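You operate a simulated robot arm through the tools that you are given. There is no shell and no other tool.

The job below is to be done with a simulated two-armed robot. You get a single attempt, and the scene is never put back.

Task
Test the door lamp on the jig and sort it: Good or Reject.
Fine: plug it in and pull it out with the tester off, and leave the tester off; the lamps on the cart stay. Set down upright: door lamp.

It is judged by the outcome, as a careful person would: the job done as asked, and still so three seconds after it is handed in. It fails if anything else is knocked over, pushed out of place, dropped, spilled or broken.

Robot
Two 7-joint arms with fingered hands on one trunk that stands fixed in place. Base frame: the origin is at the foot of the trunk, x ahead of it, y to its left, z up; the work surface is at about z = 0.85. Lengths are in m, angles in rad, forces in N, time in s.
The left shoulder is at [0.099, 0.173, 1.102], the right one opposite. With the tool pointing down near the work surface each hand reaches from about 0.46 to 0.82 m from the base axis, measured 20 degrees to its own side. Payload 3.5 kg a hand.
Tool frame (each hand has its own): the origin (TCP) lies between the finger pads and is the grasp point; the fingertips stand 0.03 m ahead of it; z points along the fingers, y is the line along which they close. The gripper opens to 0.104 m; its body begins 0.035 m behind the TCP. The gripper is a hand of 3 fingers: y runs from the thumb to the fingers, the wrist lies at [-0.015, -0.104, -0.178] in the tool frame, and closing takes about 1.5 s.
Orientation is told as [roll, pitch, yaw] about the base's x, y, z axes, in that order, counted from this pose: with the fingers straight down and the wrist toward the robot, the tool's x, y and z point along [0, 1, 0], [1, 0, 0] and [0, 0, -1] of the base frame.

Tools
- The arms move only by the tool move_arm. It takes "left_targets", "right_targets" or both (then of equal length, played together; a hand with none holds still); each is a list of rows, each a list of 3 entries, a list of its own where there are three numbers: the shift along the tool's x, y, z in m, then the turn, a rotation vector about the tool's x, y, z in rad, then the gripper command, from -1 (shut) to 1 (fully open), values between in proportion. In form: [[[dx, dy, dz], [ax, ay, az], jaw], ...]. A call has 1 to 20 rows; each row shifts and turns the commanded pose from where the row before left it, along the tool's axes as they then stand. Each row takes 0.2 s and may step no farther than 0.05 m and 0.15 rad from the row before; otherwise, or with a gripper value out of range, the whole call is refused. A pose out of reach is approached as far as the arm can. The call stops where the force on the tool passes 40 N (or 10 N more than at its start, if that is more) or the arm is blocked; 0.2 s more then pass. Each finger travels about 0.072 m/s and halts on what it meets, pressing with about 25 N; the grip force reading is that of the motor and also rises with nothing between the fingers. The clock runs only during rows and for 0.2 s after the last one: add rows that do not move to give the fingers time. It gives the time, the measured TCP pose, the force on the tool (base axes), the opening and the grip force at its end, in the units of the frame above (readings bear some noise), with the torque about the TCP (base axes, N m) and any sound that the robot's microphone picked up.
- Cameras (640 x 400 px; columns grow to the right, rows downward): "scene" is now at [0.203, 0.008, 1.2855]; the picture's right is [0.06, -1.00, 0.00], its down [-0.47, -0.03, -0.88] and it looks along [0.88, 0.06, -0.47] (base axes); focal length 214 px, centre (320, 200). "left" rides on the left gripper at [-0.064, -0.094, -0.117] in its tool frame; the picture's right is [-0.72, -0.33, 0.61], its down [0.64, -0.65, 0.40] and it looks along [0.27, 0.68, 0.68] (tool axes); focal length 238 px, centre (320, 200). "right" rides on the right gripper at [0.064, -0.094, -0.117] in its tool frame; the picture's right is [-0.72, 0.33, -0.61], its down [-0.64, -0.65, 0.40] and it looks along [-0.27, 0.68, 0.68] (tool axes); focal length 238 px, centre (320, 200).
- capture(camera): a new picture of that camera. No time passes.
- raise_lower(by): moves the trunk up (or, below 0, down) by that many m; the arms and the scene camera ride with it, the base frame stays. It gives what a move gives, with no picture.
- set_grasp(shape, hand): the hand has 3 fingers and takes this shape, open, in about a second: jaw (thumb against the fingers, like two jaws); tri (thumb and two fingers); tip (a fingertip pinch); poke (one finger out to press); point (the index stretched); flat (the hand flat); cup (the hand cupped); fist (a fist). The gripper value then closes the fingers along that shape, each until it touches; the sizes above hold for jaw. It gives what a move gives, with no picture.
- pan_tilt(pan, tilt): turns the head with the scene camera to pan (to the left, within 1.501 rad either way) and tilt (down, from -0.506 to 1.204), counted from straight ahead of the robot (the tilt from the chest, where the trunk bows). It gives what a move gives.
- probe_pixels(camera, pixels): there is no depth. For up to 12 entries [column, row, z] of the newest picture of that camera ("zoom" is the newest enlarged one), the place [x, y] in the base frame at which the ray of that pixel passes the height z, good to about 0.002 m. No time passes.
- inspect(camera, box): a new picture of the part [left, top, right, bottom] of that camera's present view, enlarged. No time passes.
- close_job(): hands the job in; it is judged then, once.

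Unless the task says otherwise, let go and move clear before handing in.

The tools are called as a command line: name --argument value ..., lists and objects as JSON in quotes. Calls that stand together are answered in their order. move_arm: Moves the arms, as the interface text tells. Its arguments: {"type":"object","properties":{"left_targets":{"type":"array"},"right_targets":{"type":"array"}},"required":[]} The other tools are called the same way: raise_lower (by) moves the trunk up or down; set_grasp (shape, hand) gives the hand a shape; pan_tilt (pan, tilt) turns the head that bears the scene camera; capture (camera) takes a picture; probe_pixels (camera, pixels) gives the place at which the rays of pixels pass given heights; inspect (camera, box) takes an enlarged picture of a part of a camera's view; close_job () hands the job in.

At the start:

```text
clock: 0.0
left_tcp_pos: [0.4915, 0.2845, 1.2251]
left_tool_rot: [-0.001, -0.001, 0.001]
left_wrist_force: [0.0, -0.3, 0.6]
left_moment: [0.03, 0.01, 0.0]
left_width: 0.1038
left_grasp_force: 0.1
left_shape: jaw
right_tcp_pos: [0.5271, -0.2079, 1.1878]
right_tool_rot: [0.001, 0.0, 0.002]
right_wrist_force: [-0.7, 0.3, 0.7]
right_moment: [-0.03, -0.01, 0.01]
right_width: 0.1037
right_grasp_force: 0.0
right_shape: jaw
trunk travel left (down, up): [-0.2, 0.554]
head pan, tilt (commanded): [0.065, 0.492]
```

scene: 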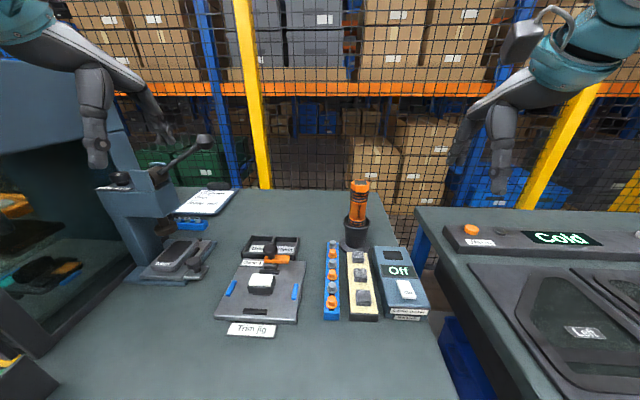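
right: 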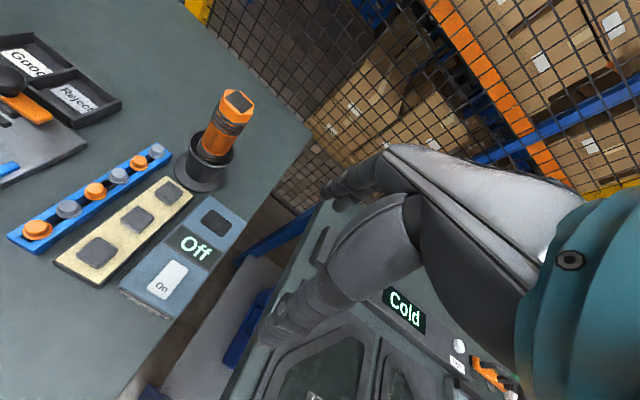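
left: 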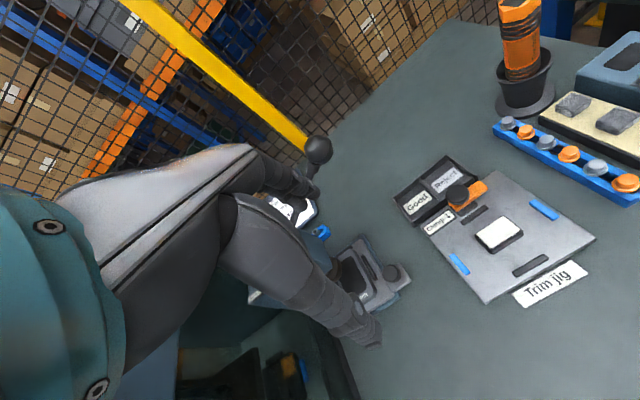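

The first pictures show the trim jig around scene (262,290) with a white block on it, bins Good/Reject behind it, a blue strip and a cream block with sockets, and a tester reading "Off" at (400,275). I'll enlarge these regions before moving anything.

inspect --camera "scene" --box '[200, 220, 320, 345]'

inspect --camera "scene" --box '[310, 220, 440, 330]'

inspect --camera "left" --box '[380, 100, 640, 310]'

inspect --camera "right" --box '[0, 80, 260, 330]'

inspect --camera "scene" --box '[0, 120, 250, 400]'

```text
3.20 times, centred on (260, 282) of scene
```

zoom: 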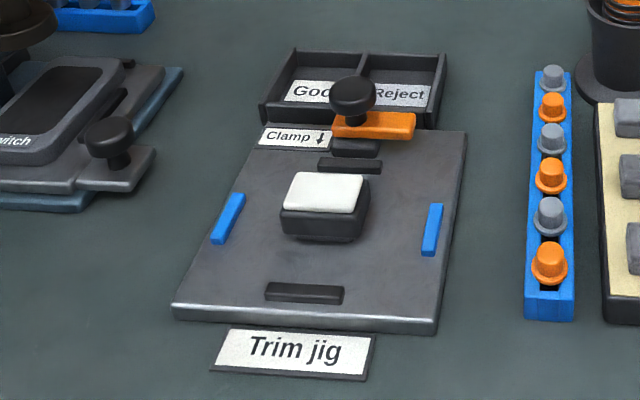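

```text
3.64 times, centred on (375, 275) of scene
```

zoom: 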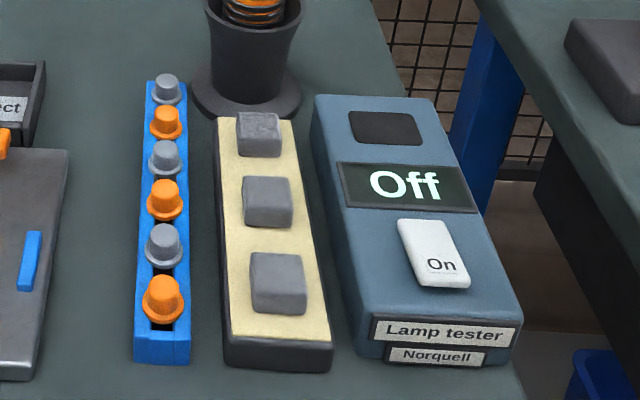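

```text
1.90 times, centred on (510, 205) of left
```

zoom: 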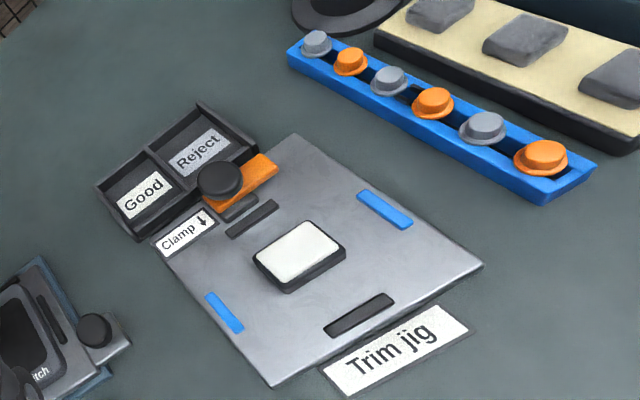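

```text
1.60 times, centred on (130, 205) of right
```

zoom: 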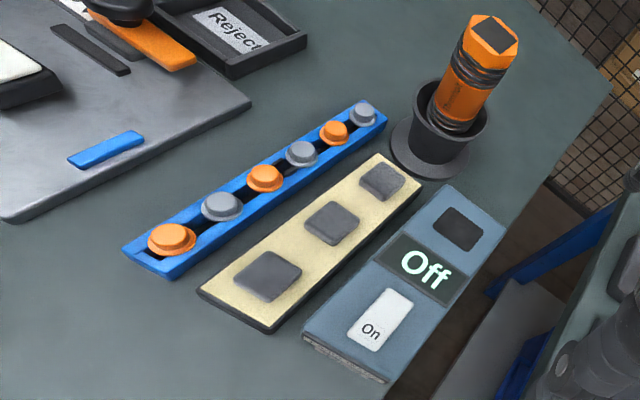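

```text
1.43 times, centred on (125, 260) of scene
```

zoom: 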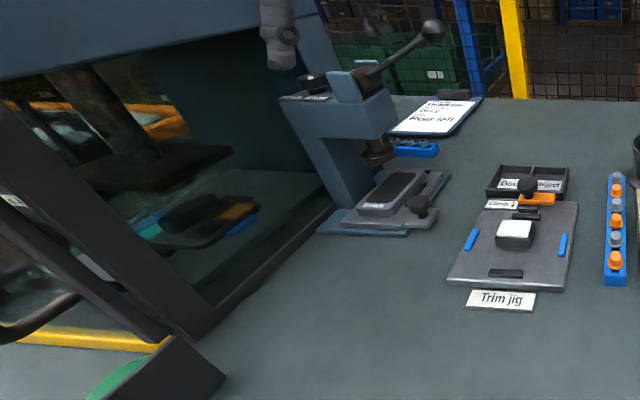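

The lamp on the jig is the white-topped block at scene (262,283). The tester shows Off, with a dark socket at (393,255) and a white rocker at (407,290). I'll look around with the head for the cart and the clipboard.

pan_tilt --pan 0.5 --tilt 0.7

capture --camera "scene"

inspect --camera "scene" --box '[220, 60, 460, 210]'

pan_tilt --pan -0.8 --tilt 0.8

capture --camera "scene"

pan_tilt --pan -0.1 --tilt 0.75

capture --camera "scene"

```text
clock: 0.9
left_tcp_pos: [0.491, 0.2845, 1.2254]
left_tool_rot: [0.0, 0.0, 0.0]
left_wrist_force: [0.5, 0.6, 0.0]
left_moment: [-0.04, 0.0, -0.01]
left_width: 0.1035
left_grasp_force: 0.0
left_shape: jaw
right_tcp_pos: [0.5273, -0.2066, 1.1888]
right_tool_rot: [-0.001, -0.001, -0.001]
right_wrist_force: [0.1, 0.2, -0.4]
right_moment: [0.0, 0.01, 0.02]
right_width: 0.1035
right_grasp_force: 0.1
right_shape: jaw
trunk travel left (down, up): [-0.2, 0.554]
head pan, tilt (commanded): [0.499, 0.7]
```

```text
taken
```

scene: 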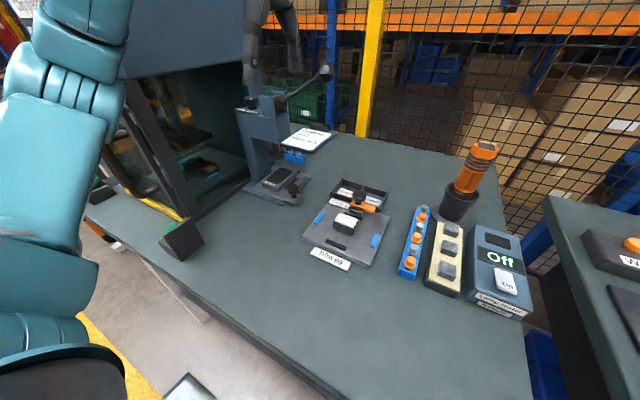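

```text
2.67 times, centred on (340, 135) of scene
```

zoom: 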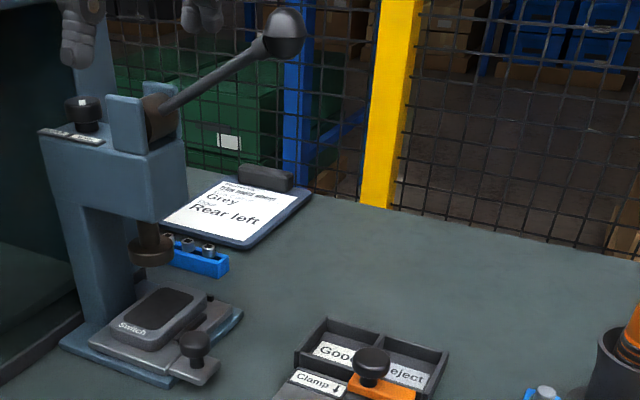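

```text
clock: 2.4
left_tcp_pos: [0.4923, 0.2831, 1.2247]
left_tool_rot: [-0.001, -0.002, 0.001]
left_wrist_force: [-0.3, -0.2, -0.9]
left_moment: [0.01, 0.02, -0.03]
left_width: 0.1036
left_grasp_force: 0.0
left_shape: jaw
right_tcp_pos: [0.5282, -0.2077, 1.1885]
right_tool_rot: [0.001, -0.001, 0.001]
right_wrist_force: [-0.7, -0.4, 0.7]
right_moment: [0.0, -0.05, -0.03]
right_width: 0.1036
right_grasp_force: 0.0
right_shape: jaw
trunk travel left (down, up): [-0.2, 0.554]
head pan, tilt (commanded): [-0.799, 0.799]
```

```text
taken
```

scene: 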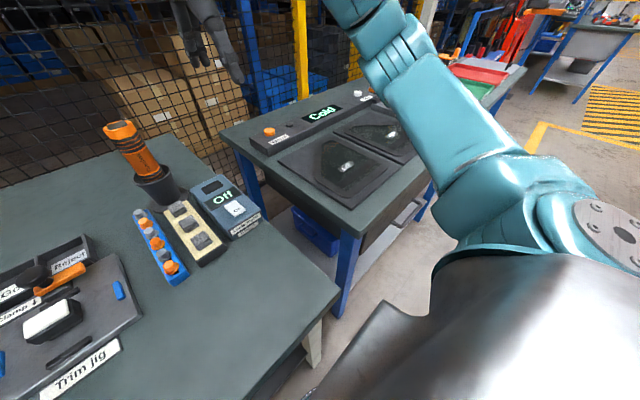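

```text
clock: 3.4
left_tcp_pos: [0.4912, 0.2833, 1.2245]
left_tool_rot: [-0.001, 0.0, 0.0]
left_wrist_force: [0.2, -1.4, 0.0]
left_moment: [-0.02, -0.03, -0.02]
left_width: 0.1033
left_grasp_force: 0.1
left_shape: jaw
right_tcp_pos: [0.5279, -0.2077, 1.1872]
right_tool_rot: [0.0, 0.0, 0.002]
right_wrist_force: [0.1, 0.2, -0.9]
right_moment: [-0.02, -0.03, 0.01]
right_width: 0.1034
right_grasp_force: 0.1
right_shape: jaw
trunk travel left (down, up): [-0.2, 0.554]
head pan, tilt (commanded): [-0.099, 0.75]
```

```text
taken
```

scene: 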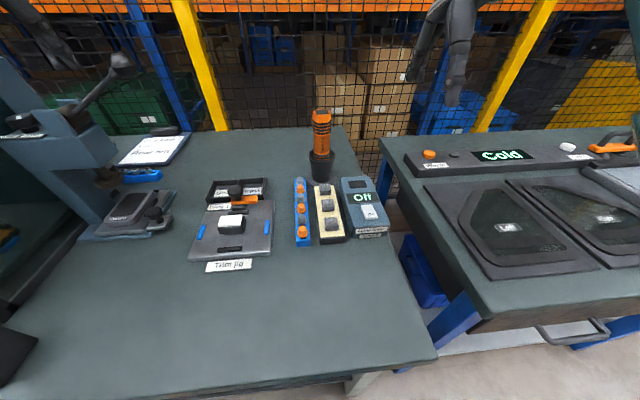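

The layout is clear: lamp at (231,222), Good/Reject tray at (237,188), tester at (365,208). I'll zoom in on the jig and tester and measure their positions.

inspect --camera "scene" --box '[180, 170, 290, 270]'

probe_pixels --camera "scene" --pixels '[[188, 258, 0.85], [268, 256, 0.85], [205, 204, 0.85], [274, 199, 0.85], [207, 201, 0.85], [268, 197, 0.85], [212, 181, 0.88], [266, 178, 0.88], [347, 238, 0.85], [388, 236, 0.85], [342, 178, 0.88], [369, 177, 0.88]]'

inspect --camera "scene" --box '[285, 160, 405, 250]'

```text
4.00 times, centred on (235, 220) of scene
```

zoom: 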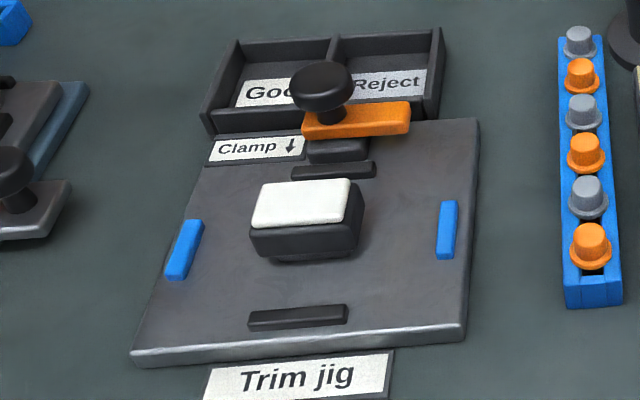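

```text
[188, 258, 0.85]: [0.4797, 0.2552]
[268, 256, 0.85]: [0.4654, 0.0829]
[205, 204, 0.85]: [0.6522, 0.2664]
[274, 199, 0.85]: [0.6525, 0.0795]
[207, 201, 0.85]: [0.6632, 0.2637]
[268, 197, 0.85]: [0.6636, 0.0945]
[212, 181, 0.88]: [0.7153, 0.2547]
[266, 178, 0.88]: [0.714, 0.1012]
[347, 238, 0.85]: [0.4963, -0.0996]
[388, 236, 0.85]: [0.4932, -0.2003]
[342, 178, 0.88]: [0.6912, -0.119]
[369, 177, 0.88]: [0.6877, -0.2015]
```

```text
4.44 times, centred on (345, 205) of scene
```

zoom: 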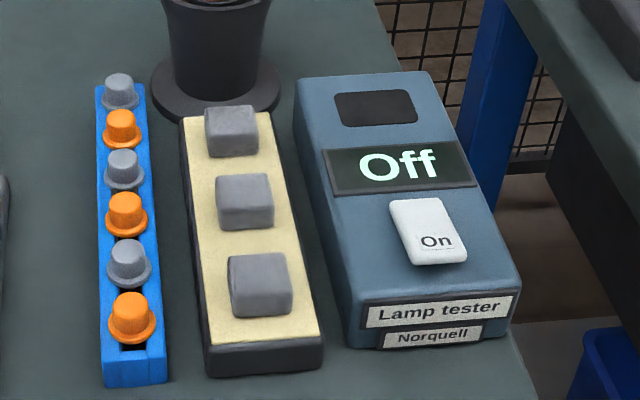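

The tester occupies about x 0.50–0.69, y −0.10 to −0.20, and the jig about x 0.47–0.65, y 0.08–0.26. I'll bring both hands in and lower, well above the table, for closer views.

move_arm --left_targets '[[[-0.026, -0.012, 0.0175], [0, 0, 0], 1], [[-0.026, -0.012, 0.0175], [0, 0, 0], 1], [[-0.026, -0.012, 0.0175], [0, 0, 0], 1], [[-0.026, -0.012, 0.0175], [0, 0, 0], 1], [[-0.026, -0.012, 0.0175], [0, 0, 0], 1], [[-0.026, -0.012, 0.0175], [0, 0, 0], 1]]' --right_targets '[[[0.0147, -0.0162, 0.0163], [0, 0, 0], 1], [[0.0147, -0.0162, 0.0163], [0, 0, 0], 1], [[0.0147, -0.0162, 0.0163], [0, 0, 0], 1], [[0.0147, -0.0162, 0.0163], [0, 0, 0], 1], [[0.0147, -0.0162, 0.0163], [0, 0, 0], 1], [[0.0147, -0.0162, 0.0163], [0, 0, 0], 1]]'

capture --camera "left"

capture --camera "right"

capture --camera "scene"

```text
clock: 4.8
left_tcp_pos: [0.4192, 0.1264, 1.1195]
left_tool_rot: [-0.001, -0.001, -0.001]
left_wrist_force: [-1.0, -0.5, -0.1]
left_moment: [-0.01, 0.01, -0.03]
left_width: 0.1035
left_grasp_force: 0.1
left_shape: jaw
right_tcp_pos: [0.4304, -0.1199, 1.0896]
right_tool_rot: [-0.001, 0.001, -0.002]
right_wrist_force: [0.8, 0.3, -0.1]
right_moment: [-0.01, 0.0, -0.01]
right_width: 0.1031
right_grasp_force: 0.1
right_shape: jaw
trunk travel left (down, up): [-0.2, 0.554]
head pan, tilt (commanded): [-0.099, 0.75]
```

```text
taken
```

left: 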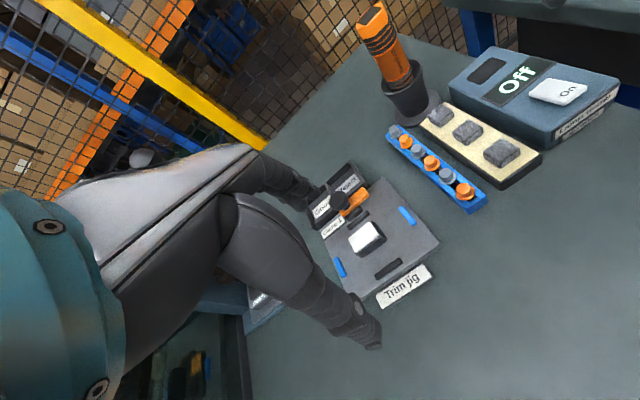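

```text
taken
```

right: 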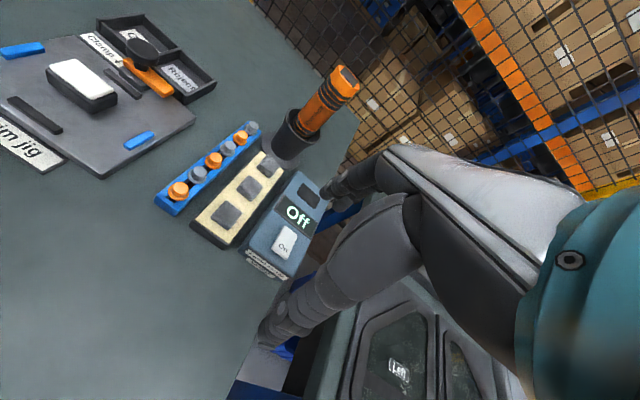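

```text
taken
```

scene: 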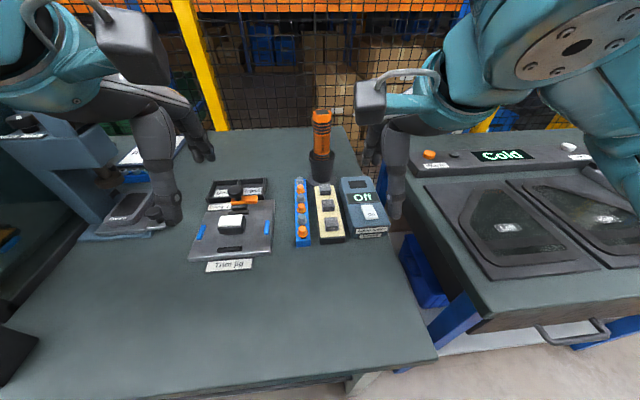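

Both hands now see the work. The lamp sits at left (367,237) and the tester at right (287,225), so I'll zoom in on each.

inspect --camera "left" --box '[300, 150, 450, 310]'

inspect --camera "right" --box '[220, 160, 340, 280]'

inspect --camera "right" --box '[0, 10, 220, 180]'

inspect --camera "left" --box '[440, 30, 640, 160]'

```text
2.50 times, centred on (375, 230) of left
```

zoom: 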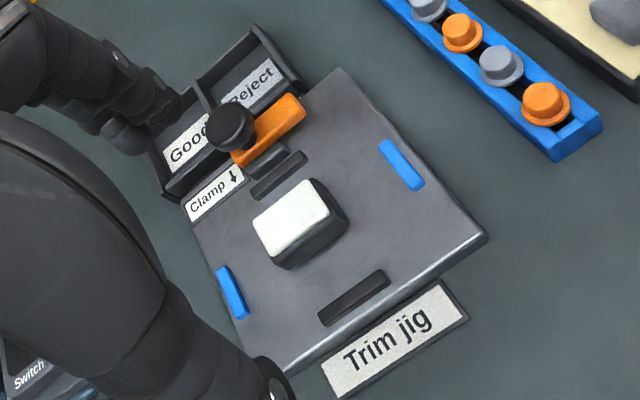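

```text
3.33 times, centred on (280, 220) of right
```

zoom: 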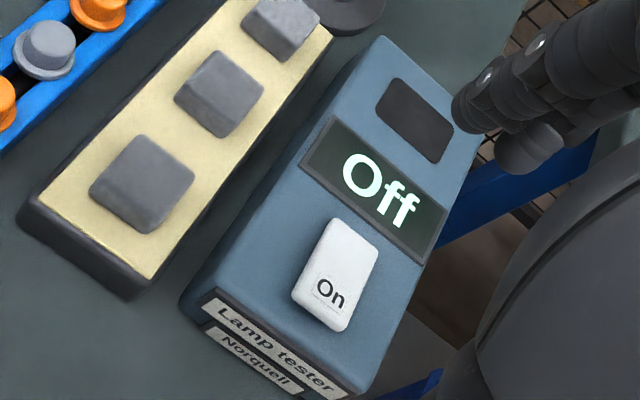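

```text
2.35 times, centred on (110, 95) of right
```

zoom: 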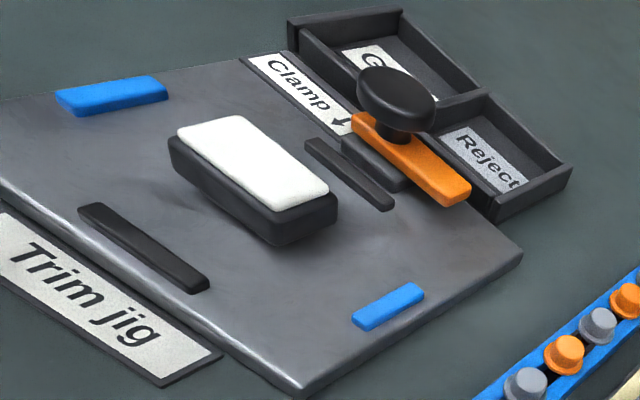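

```text
3.08 times, centred on (540, 95) of left
```

zoom: 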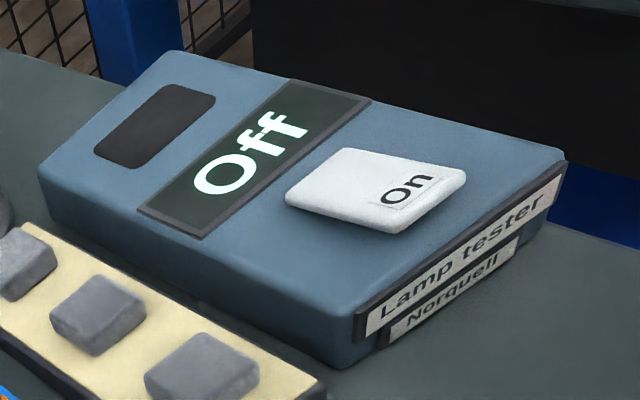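

I'll triangulate the tester top and socket from the three views, probing the socket's far-left corner at several heights.

probe_pixels --camera "scene" --pixels '[[348.2, 181.4, 0.87], [348.2, 181.4, 0.89], [348.2, 181.4, 0.91], [365.5, 180.0, 0.87], [365.5, 180.0, 0.89], [365.5, 180.0, 0.91], [367.1, 187.2, 0.89], [350.2, 188.3, 0.89], [339.8, 178, 0.89], [369.8, 176.2, 0.89], [348, 236, 0.85], [388, 236, 0.85]]'

probe_pixels --camera "right" --pixels '[[301.9, 183.1, 0.87], [301.9, 183.1, 0.89], [301.9, 183.1, 0.91], [319.9, 196.6, 0.87], [319.9, 196.6, 0.89], [319.9, 196.6, 0.91], [316, 208.9, 0.89], [297.1, 193.6, 0.89], [298.9, 171.4, 0.89], [298.9, 171.4, 0.87]]'

probe_pixels --camera "left" --pixels '[[490.6, 57.3, 0.89], [506.6, 61.2, 0.89], [482.5, 84.6, 0.89], [466.3, 79.4, 0.87], [466.3, 79.4, 0.89], [466.3, 79.4, 0.91], [448.4, 84.6, 0.87], [448.4, 84.6, 0.89], [448.4, 84.6, 0.91], [550.4, 133.3, 0.89], [619.5, 82, 0.89]]'

```text
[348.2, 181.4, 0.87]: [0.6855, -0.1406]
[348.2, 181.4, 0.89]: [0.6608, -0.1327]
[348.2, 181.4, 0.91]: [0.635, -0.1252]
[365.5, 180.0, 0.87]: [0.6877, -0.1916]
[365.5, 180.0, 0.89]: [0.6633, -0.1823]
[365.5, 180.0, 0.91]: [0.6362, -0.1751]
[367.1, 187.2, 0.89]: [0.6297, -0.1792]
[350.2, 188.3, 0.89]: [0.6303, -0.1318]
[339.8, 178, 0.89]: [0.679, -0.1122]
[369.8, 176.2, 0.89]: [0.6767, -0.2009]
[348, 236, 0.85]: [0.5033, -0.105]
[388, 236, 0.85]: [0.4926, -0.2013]
```

```text
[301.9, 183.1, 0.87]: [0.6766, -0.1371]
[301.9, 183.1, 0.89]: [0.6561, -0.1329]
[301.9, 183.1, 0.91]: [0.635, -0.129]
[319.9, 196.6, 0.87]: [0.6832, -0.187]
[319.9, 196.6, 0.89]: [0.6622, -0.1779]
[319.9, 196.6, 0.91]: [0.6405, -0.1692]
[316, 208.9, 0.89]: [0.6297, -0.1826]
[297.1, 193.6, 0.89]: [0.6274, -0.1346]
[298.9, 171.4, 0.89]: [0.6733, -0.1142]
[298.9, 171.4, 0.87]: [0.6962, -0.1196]
```

```text
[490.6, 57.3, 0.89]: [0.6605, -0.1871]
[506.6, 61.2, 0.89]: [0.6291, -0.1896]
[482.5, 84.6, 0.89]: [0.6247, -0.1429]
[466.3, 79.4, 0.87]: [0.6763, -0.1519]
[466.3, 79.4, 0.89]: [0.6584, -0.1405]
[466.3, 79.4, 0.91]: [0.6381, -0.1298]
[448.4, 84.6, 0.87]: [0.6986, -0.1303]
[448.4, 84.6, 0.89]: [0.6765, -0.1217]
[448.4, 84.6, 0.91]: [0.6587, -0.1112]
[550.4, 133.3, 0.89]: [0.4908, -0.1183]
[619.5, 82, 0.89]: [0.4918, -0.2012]
```

The tester top is near z≈0.90, and the socket is roughly 0.05 (y) × 0.03 (x), centred near (0.633, −0.153). I'll bring both hands closer for sharper views of the lamp and socket.

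move_arm --left_targets '[[[0.0176, 0.0124, 0.0233], [0, 0, 0], 1], [[0.0176, 0.0124, 0.0233], [0, 0, 0], 1], [[0.0176, 0.0124, 0.0233], [0, 0, 0], 1], [[0.0176, 0.0124, 0.0233], [0, 0, 0], 1], [[0.0176, 0.0124, 0.0233], [0, 0, 0], 1]]' --right_targets '[[[-0.0148, 0.0248, 0.0114], [0, 0, 0], 1], [[-0.0148, 0.0248, 0.0114], [0, 0, 0], 1], [[-0.0148, 0.0248, 0.0114], [0, 0, 0], 1], [[-0.0148, 0.0248, 0.0114], [0, 0, 0], 1], [[-0.0148, 0.0248, 0.0114], [0, 0, 0], 1]]'

capture --camera "left"

capture --camera "right"

inspect --camera "left" --box '[320, 140, 480, 240]'

inspect --camera "right" --box '[160, 140, 320, 240]'

```text
clock: 6.0
left_tcp_pos: [0.4821, 0.2167, 1.003]
left_tool_rot: [0.0, -0.001, -0.001]
left_wrist_force: [0.5, 0.4, 0.3]
left_moment: [0.03, -0.01, -0.02]
left_width: 0.1037
left_grasp_force: 0.0
left_shape: jaw
right_tcp_pos: [0.5544, -0.1948, 1.0323]
right_tool_rot: [0.001, 0.0, 0.0]
right_wrist_force: [-0.2, 0.0, 1.1]
right_moment: [-0.02, -0.02, 0.01]
right_width: 0.1035
right_grasp_force: 0.1
right_shape: jaw
trunk travel left (down, up): [-0.2, 0.554]
head pan, tilt (commanded): [-0.099, 0.75]
```

```text
taken
```

left: 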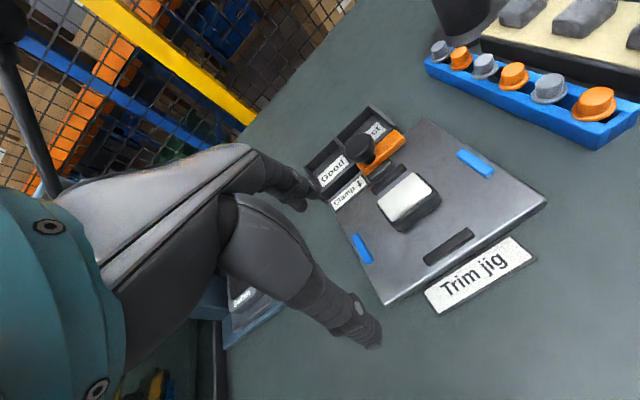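

```text
taken
```

right: 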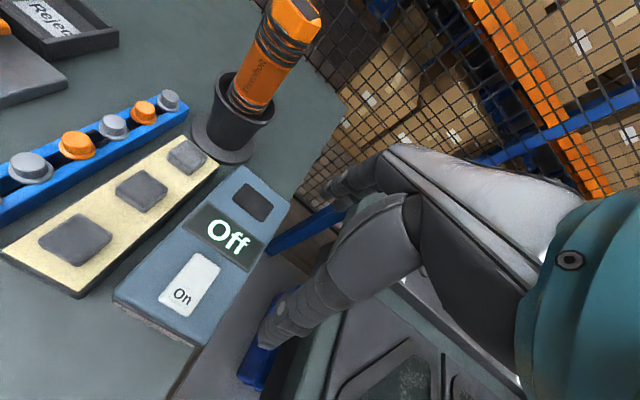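

```text
4.00 times, centred on (400, 190) of left
```

zoom: 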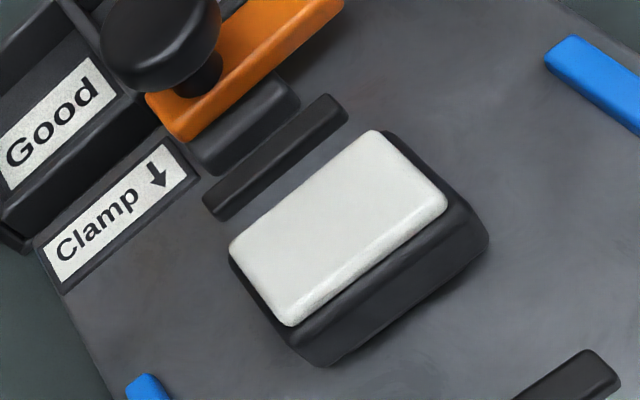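

```text
4.00 times, centred on (240, 190) of right
```

zoom: 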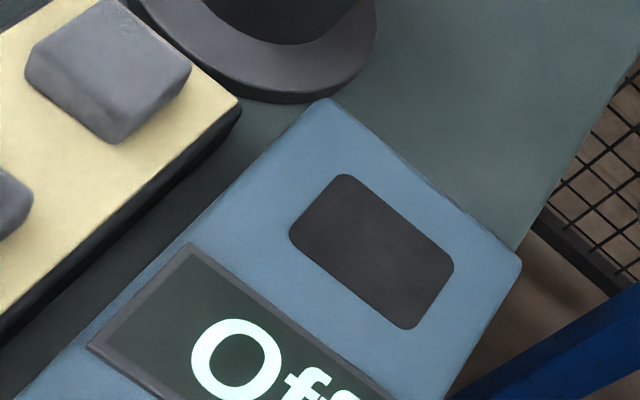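

The socket shows clearly in the right zoom (corners near (345,174), (452,265), (405,329), (290,232)). I'll measure it, then re-zoom on the lamp and measure that.

probe_pixels --camera "zoom" --pixels '[[345, 172, 0.89], [454, 266, 0.89], [406, 330, 0.89], [289, 232, 0.89], [345, 172, 0.9], [454, 266, 0.9], [406, 330, 0.9], [289, 232, 0.9], [323, 98, 0.9], [521, 262, 0.9], [345, 172, 0.91], [406, 330, 0.91]]'

inspect --camera "left" --box '[320, 140, 480, 240]'

probe_pixels --camera "zoom" --pixels '[[229, 247, 0.89], [374, 130, 0.89], [447, 200, 0.89], [291, 326, 0.89], [229, 247, 0.88], [374, 130, 0.88], [447, 200, 0.88], [291, 326, 0.88], [320, 366, 0.86], [488, 243, 0.86], [320, 366, 0.87], [488, 243, 0.87]]'

```text
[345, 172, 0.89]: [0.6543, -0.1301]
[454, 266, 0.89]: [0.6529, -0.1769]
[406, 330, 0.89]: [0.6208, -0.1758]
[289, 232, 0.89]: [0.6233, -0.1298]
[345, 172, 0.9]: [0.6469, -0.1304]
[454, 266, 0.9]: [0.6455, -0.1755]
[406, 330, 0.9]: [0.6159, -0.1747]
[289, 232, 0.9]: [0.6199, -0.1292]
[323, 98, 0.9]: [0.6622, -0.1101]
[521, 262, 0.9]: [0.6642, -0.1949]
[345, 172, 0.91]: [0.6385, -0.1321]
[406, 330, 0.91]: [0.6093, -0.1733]
```

```text
4.00 times, centred on (400, 190) of left
```

zoom: 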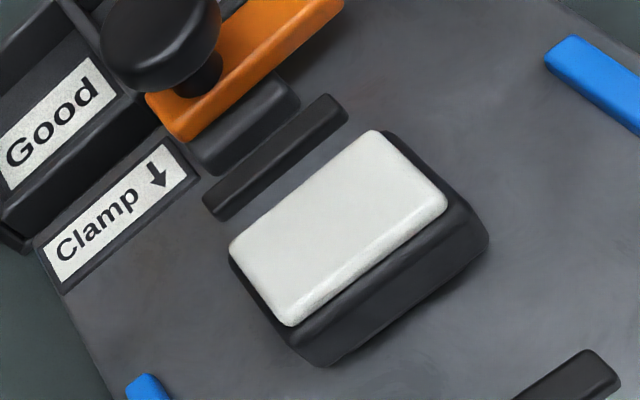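

```text
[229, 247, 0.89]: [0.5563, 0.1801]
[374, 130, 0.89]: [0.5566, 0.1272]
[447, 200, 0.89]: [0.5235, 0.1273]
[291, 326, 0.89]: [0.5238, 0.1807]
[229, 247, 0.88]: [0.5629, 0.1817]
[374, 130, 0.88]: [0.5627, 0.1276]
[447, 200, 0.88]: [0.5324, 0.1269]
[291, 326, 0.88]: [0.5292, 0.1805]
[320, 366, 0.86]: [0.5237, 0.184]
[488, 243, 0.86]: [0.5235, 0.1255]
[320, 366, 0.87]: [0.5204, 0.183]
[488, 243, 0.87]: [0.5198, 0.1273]
```

The lens is about 0.053 × 0.033, larger than the 0.046 × 0.031 socket face, so the plug is probably underneath the lamp. I'll compare with the scene camera to get heights.

probe_pixels --camera "scene" --pixels '[[220.5, 216, 0.88], [220.5, 216, 0.89], [220.5, 216, 0.9], [242, 214.5, 0.88], [242, 214.5, 0.89], [242, 214.5, 0.9], [239.5, 226.5, 0.88], [239.5, 226.5, 0.89], [217.5, 227.2, 0.88], [217.5, 227.2, 0.89]]'

inspect --camera "scene" --box '[205, 170, 285, 220]'

inspect --camera "scene" --box '[190, 200, 280, 256]'

```text
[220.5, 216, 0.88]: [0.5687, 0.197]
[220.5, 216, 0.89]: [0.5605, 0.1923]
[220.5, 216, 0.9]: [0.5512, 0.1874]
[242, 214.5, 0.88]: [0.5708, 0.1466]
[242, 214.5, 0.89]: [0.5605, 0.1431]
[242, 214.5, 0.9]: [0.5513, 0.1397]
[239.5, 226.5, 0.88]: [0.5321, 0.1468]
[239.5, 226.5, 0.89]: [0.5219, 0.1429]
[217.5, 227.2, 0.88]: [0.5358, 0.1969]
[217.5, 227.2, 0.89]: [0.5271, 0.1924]
```

```text
8.00 times, centred on (245, 195) of scene
```

zoom: 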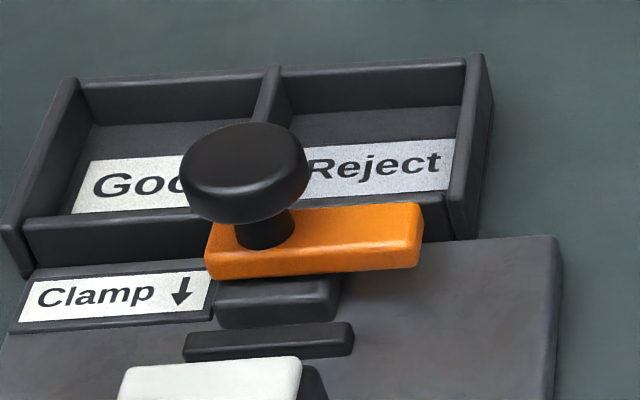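

```text
7.11 times, centred on (235, 228) of scene
```

zoom: 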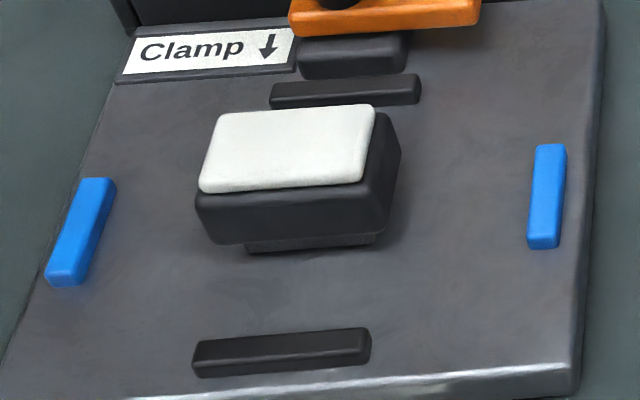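

Comparing views, the lens top sits at about z=0.91 with its centre near (0.524, 0.156), and a smaller plug shows below the dark body. Next I'll zoom on the tray from the left camera to measure the bins.

inspect --camera "left" --box '[295, 95, 415, 215]'

probe_pixels --camera "scene" --pixels '[[214, 180.5, 0.87], [214, 180.5, 0.88], [244.5, 178.3, 0.87], [265, 177, 0.87], [265, 177, 0.88], [207, 201, 0.85], [262, 199, 0.85], [217, 185, 0.855], [239.5, 184, 0.855], [247, 183, 0.855], [262, 182, 0.855]]'

```text
3.33 times, centred on (355, 155) of left
```

zoom: 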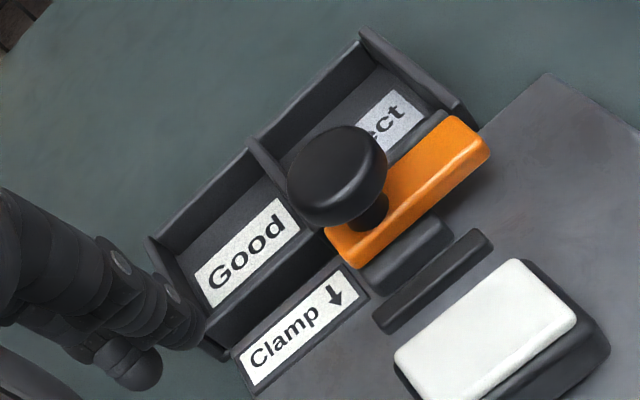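

```text
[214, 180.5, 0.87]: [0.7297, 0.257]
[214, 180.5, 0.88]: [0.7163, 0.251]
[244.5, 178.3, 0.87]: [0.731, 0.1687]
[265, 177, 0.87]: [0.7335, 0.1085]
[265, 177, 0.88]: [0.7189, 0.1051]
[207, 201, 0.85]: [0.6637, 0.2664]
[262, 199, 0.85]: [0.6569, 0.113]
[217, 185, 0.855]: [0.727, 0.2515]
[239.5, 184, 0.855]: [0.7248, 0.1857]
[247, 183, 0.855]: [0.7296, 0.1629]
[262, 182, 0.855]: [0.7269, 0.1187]
```

The tray is about 0.15 m wide behind the jig, and by triangulation the press lever ball sits at about (0.60, 0.255, 1.20), which I must keep clear of. I'll check where the arms are in the scene view and read the tester button close up.

pan_tilt --pan 0.35 --tilt 0.45

capture --camera "scene"

inspect --camera "right" --box '[140, 240, 240, 330]'

```text
clock: 6.9
left_tcp_pos: [0.4823, 0.2173, 1.0046]
left_tool_rot: [0.0, 0.0, -0.001]
left_wrist_force: [-0.6, 0.8, 0.3]
left_moment: [-0.02, 0.01, 0.01]
left_width: 0.1036
left_grasp_force: 0.1
left_shape: jaw
right_tcp_pos: [0.5542, -0.195, 1.0325]
right_tool_rot: [0.0, 0.001, -0.002]
right_wrist_force: [0.1, 0.5, 0.4]
right_moment: [0.04, 0.0, 0.01]
right_width: 0.1036
right_grasp_force: 0.1
right_shape: jaw
trunk travel left (down, up): [-0.2, 0.554]
head pan, tilt (commanded): [0.351, 0.45]
```

```text
taken
```

scene: 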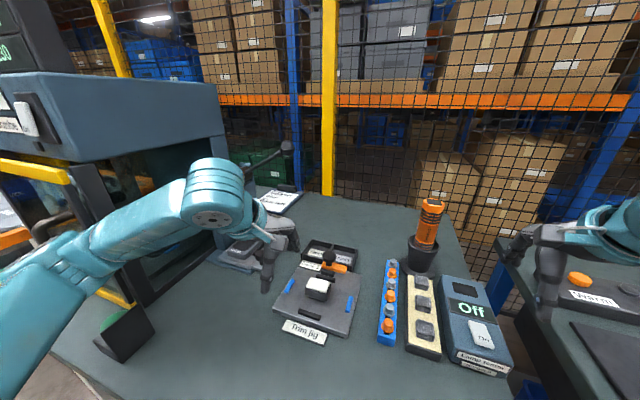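

```text
4.44 times, centred on (190, 285) of right
```

zoom: 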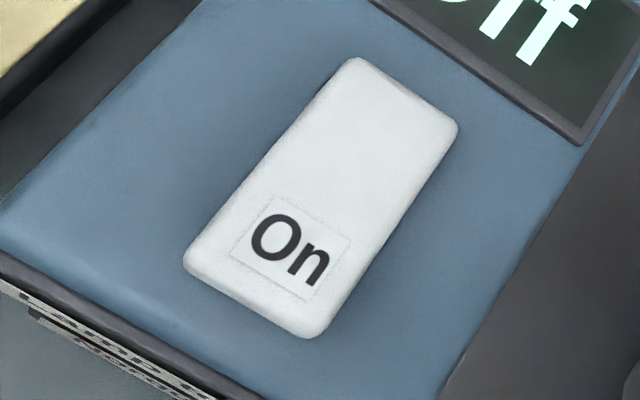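

The left forearm would pass close to the press lever if it worked forward, so the right arm will do the handling. I'll pull the left arm up and back to its safe start area, and bring the right hand over the near side of the jig, high, to view the tray and lamp.

move_arm --left_targets '[[[0.0, -0.006, -0.024], [0, 0, 0], 1], [[0.009, -0.008, -0.0244], [0, 0, 0], 1], [[0.009, -0.008, -0.0244], [0, 0, 0], 1], [[0.009, -0.008, -0.0244], [0, 0, 0], 1], [[0.009, -0.008, -0.0244], [0, 0, 0], 1], [[0.009, -0.008, -0.0244], [0, 0, 0], 1], [[0.009, -0.008, -0.0244], [0, 0, 0], 1], [[0.009, -0.008, -0.0244], [0, 0, 0], 1]]' --right_targets '[[[0.0, -0.01, -0.01], [0, 0, 0], 1], [[0.03, -0.01, -0.005], [0, 0, 0], 1], [[0.045, -0.01, -0.003], [0, 0, 0], 1], [[0.045, -0.01, -0.003], [0, 0, 0], 1], [[0.045, -0.01, -0.003], [0, 0, 0], 1], [[0.045, -0.005, -0.003], [0, 0, 0], 1], [[0.045, 0, 0], [0, 0, 0], 1], [[0.045, 0, 0], [0, 0, 0], 1]]'

capture --camera "right"

capture --camera "scene"

```text
clock: 8.7
left_tcp_pos: [0.4186, 0.2788, 1.199]
left_tool_rot: [-0.001, 0.001, 0.0]
left_wrist_force: [0.5, 0.3, 0.8]
left_moment: [0.0, -0.04, -0.01]
left_width: 0.1038
left_grasp_force: 0.0
left_shape: jaw
right_tcp_pos: [0.4998, 0.107, 1.06]
right_tool_rot: [-0.002, 0.001, -0.002]
right_wrist_force: [0.3, 0.3, -0.1]
right_moment: [-0.02, 0.02, 0.02]
right_width: 0.1037
right_grasp_force: 0.0
right_shape: jaw
trunk travel left (down, up): [-0.2, 0.554]
head pan, tilt (commanded): [0.351, 0.45]
```

```text
taken
```

right: 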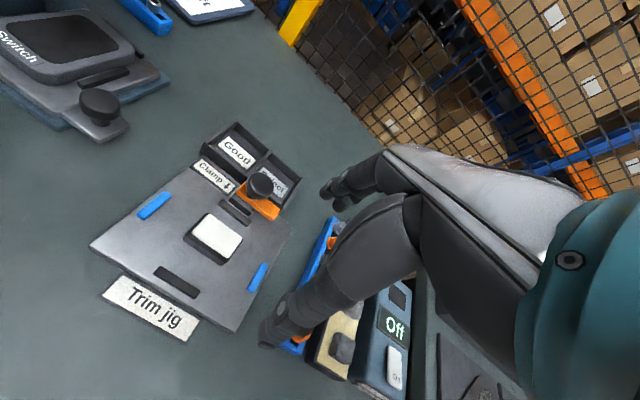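

```text
taken
```

scene: 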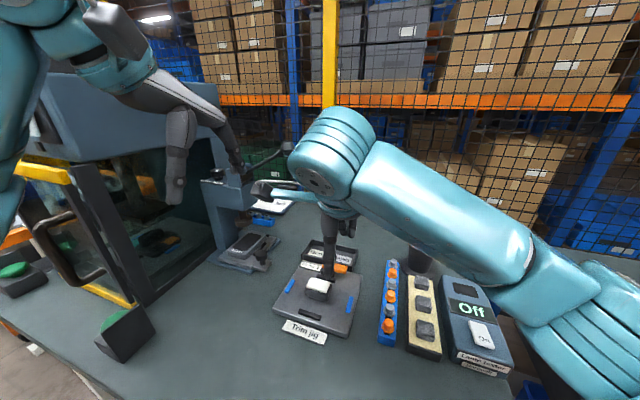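

The right hand now sees the jig, lamp and tray well (lamp at right (216,237), tray at (250,165)). I'll zoom on both to measure.

inspect --camera "right" --box '[170, 110, 310, 250]'

inspect --camera "right" --box '[170, 190, 270, 280]'

```text
2.86 times, centred on (240, 180) of right
```

zoom: 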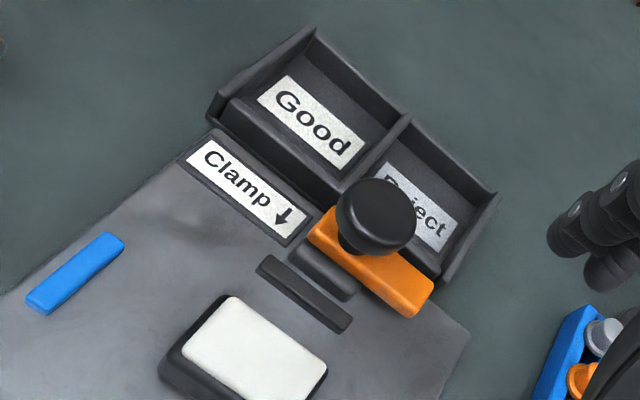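

```text
4.44 times, centred on (220, 235) of right
```

zoom: 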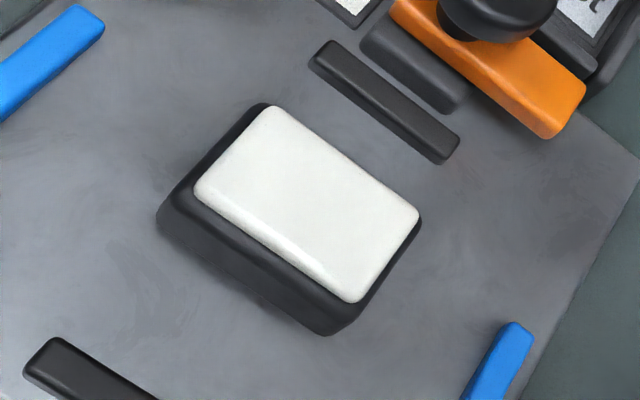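

probe_pixels --camera "zoom" --pixels '[[262, 104, 0.91], [421, 214, 0.91], [355, 303, 0.91], [194, 190, 0.91], [262, 104, 0.9], [421, 214, 0.9], [355, 303, 0.9], [194, 190, 0.9], [157, 222, 0.88], [325, 336, 0.88], [330, 40, 0.87], [460, 140, 0.87]]'

inspect --camera "right" --box '[200, 115, 300, 205]'

```text
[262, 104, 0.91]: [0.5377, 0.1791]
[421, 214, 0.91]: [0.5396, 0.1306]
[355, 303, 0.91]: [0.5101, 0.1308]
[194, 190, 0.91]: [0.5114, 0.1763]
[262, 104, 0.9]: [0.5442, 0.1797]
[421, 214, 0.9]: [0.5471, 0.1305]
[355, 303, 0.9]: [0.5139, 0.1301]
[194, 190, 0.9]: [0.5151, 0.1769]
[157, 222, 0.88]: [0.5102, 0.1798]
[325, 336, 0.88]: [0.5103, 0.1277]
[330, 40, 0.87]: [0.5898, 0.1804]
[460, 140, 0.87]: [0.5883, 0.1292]
```

```text
4.44 times, centred on (250, 160) of right
```

zoom: 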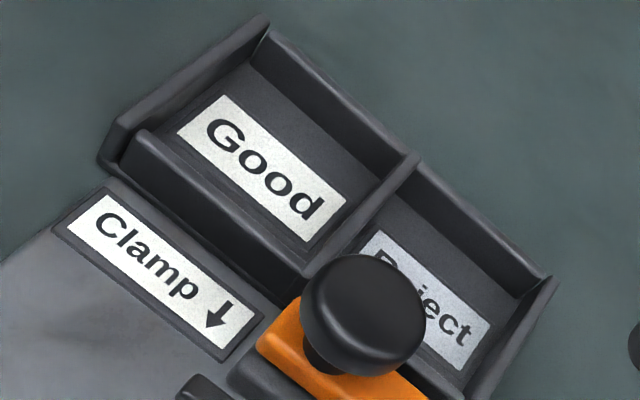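

probe_pixels --camera "zoom" --pixels '[[118, 122, 0.87], [118, 122, 0.88], [268, 18, 0.87], [268, 18, 0.88], [552, 275, 0.87], [552, 275, 0.88], [412, 153, 0.87], [412, 153, 0.88], [305, 275, 0.87], [305, 275, 0.88], [248, 62, 0.855], [362, 315, 0.92]]'

probe_pixels --camera "zoom" --pixels '[[165, 132, 0.855], [385, 168, 0.855], [310, 245, 0.855], [130, 142, 0.87], [130, 142, 0.88], [362, 315, 0.91], [362, 315, 0.93], [302, 300, 0.91], [425, 320, 0.91], [405, 195, 0.855], [525, 290, 0.855], [470, 375, 0.855]]'

```text
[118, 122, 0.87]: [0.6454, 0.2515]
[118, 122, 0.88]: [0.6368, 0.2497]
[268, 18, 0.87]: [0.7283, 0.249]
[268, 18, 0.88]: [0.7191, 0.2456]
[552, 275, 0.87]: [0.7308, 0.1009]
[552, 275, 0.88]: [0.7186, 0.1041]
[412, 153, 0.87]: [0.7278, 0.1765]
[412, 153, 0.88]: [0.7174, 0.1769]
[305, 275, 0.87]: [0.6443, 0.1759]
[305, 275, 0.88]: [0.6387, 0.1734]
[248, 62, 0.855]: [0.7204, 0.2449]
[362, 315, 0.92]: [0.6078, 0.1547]
```

```text
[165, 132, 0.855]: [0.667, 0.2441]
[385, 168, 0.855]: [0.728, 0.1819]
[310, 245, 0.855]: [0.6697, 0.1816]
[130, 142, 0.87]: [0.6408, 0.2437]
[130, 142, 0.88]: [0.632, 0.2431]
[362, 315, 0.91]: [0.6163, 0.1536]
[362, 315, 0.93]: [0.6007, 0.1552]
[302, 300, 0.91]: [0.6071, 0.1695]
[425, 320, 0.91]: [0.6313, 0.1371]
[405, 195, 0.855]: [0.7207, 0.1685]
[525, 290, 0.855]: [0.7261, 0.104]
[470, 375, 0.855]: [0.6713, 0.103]
```

The lens centre is about (0.5247, 0.155), the lamp's yaw is about 0, and the body is about 0.052 × 0.035. The compartments are about 0.063 (y) × 0.07 (x), with Good near (0.686, 0.213) and Reject near (0.686, 0.136). I'll go above the lamp with the jaws part-closed and look again.

move_arm --right_targets '[[[0.024, 0.0125, 0.02], [0, 0, 0], 0.1], [[0.024, 0.0125, 0.03], [0, 0, 0], 0.1], [[0, 0, 0.02], [0, 0, 0], 0.1]]'

capture --camera "right"

pan_tilt --pan -0.15 --tilt 0.7

capture --camera "scene"

inspect --camera "scene" --box '[160, 130, 320, 240]'

```text
clock: 9.5
left_tcp_pos: [0.4187, 0.2783, 1.1988]
left_tool_rot: [-0.001, 0.001, 0.001]
left_wrist_force: [0.2, -0.3, 1.1]
left_moment: [0.0, 0.03, 0.01]
left_width: 0.1035
left_grasp_force: 0.1
left_shape: jaw
right_tcp_pos: [0.5252, 0.1548, 0.9894]
right_tool_rot: [0.0, 0.0, 0.001]
right_wrist_force: [-0.3, -0.1, -0.6]
right_moment: [0.01, -0.01, -0.03]
right_width: 0.0576
right_grasp_force: 0.0
right_shape: jaw
trunk travel left (down, up): [-0.2, 0.554]
head pan, tilt (commanded): [0.351, 0.45]
```

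```text
taken
```

right: 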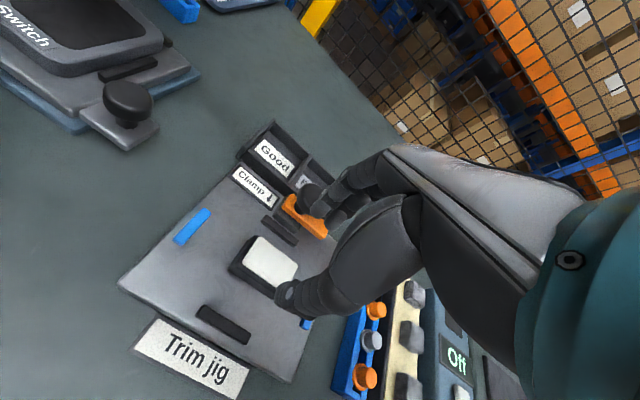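

```text
clock: 10.5
left_tcp_pos: [0.42, 0.2788, 1.1983]
left_tool_rot: [-0.001, 0.001, 0.001]
left_wrist_force: [0.4, -0.2, 0.3]
left_moment: [0.01, 0.01, 0.01]
left_width: 0.1036
left_grasp_force: 0.1
left_shape: jaw
right_tcp_pos: [0.5238, 0.1537, 0.9901]
right_tool_rot: [-0.001, 0.001, 0.0]
right_wrist_force: [0.2, 0.1, 0.4]
right_moment: [0.0, 0.03, 0.03]
right_width: 0.0577
right_grasp_force: 0.1
right_shape: jaw
trunk travel left (down, up): [-0.2, 0.554]
head pan, tilt (commanded): [-0.15, 0.7]
```

```text
taken
```

scene: 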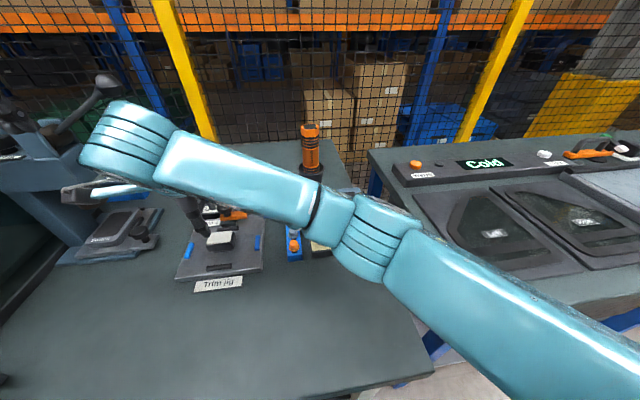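

```text
3.64 times, centred on (240, 185) of scene
```

zoom: 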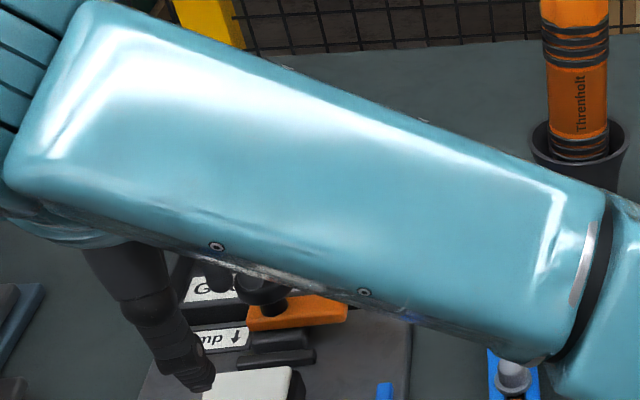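

The right hand is above the lamp at z=0.99 with a 0.058 m opening. I'll zoom on the fingers to see how they line up with the lamp and the clamp knob.

inspect --camera "right" --box '[210, 140, 410, 330]'

capture --camera "left"

```text
2.11 times, centred on (310, 235) of right
```

zoom: 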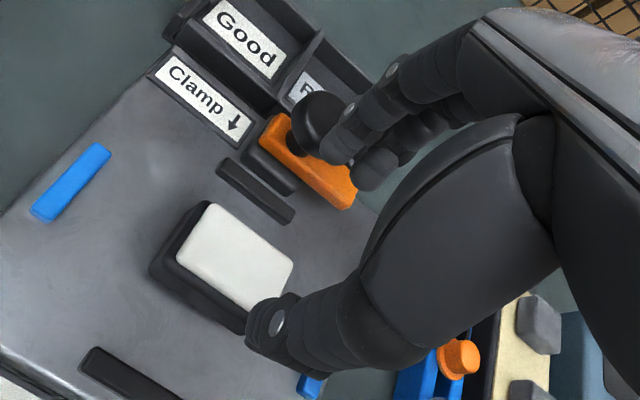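

```text
taken
```

left: 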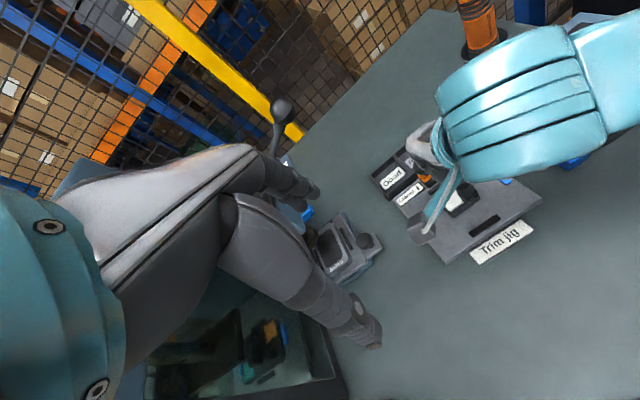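

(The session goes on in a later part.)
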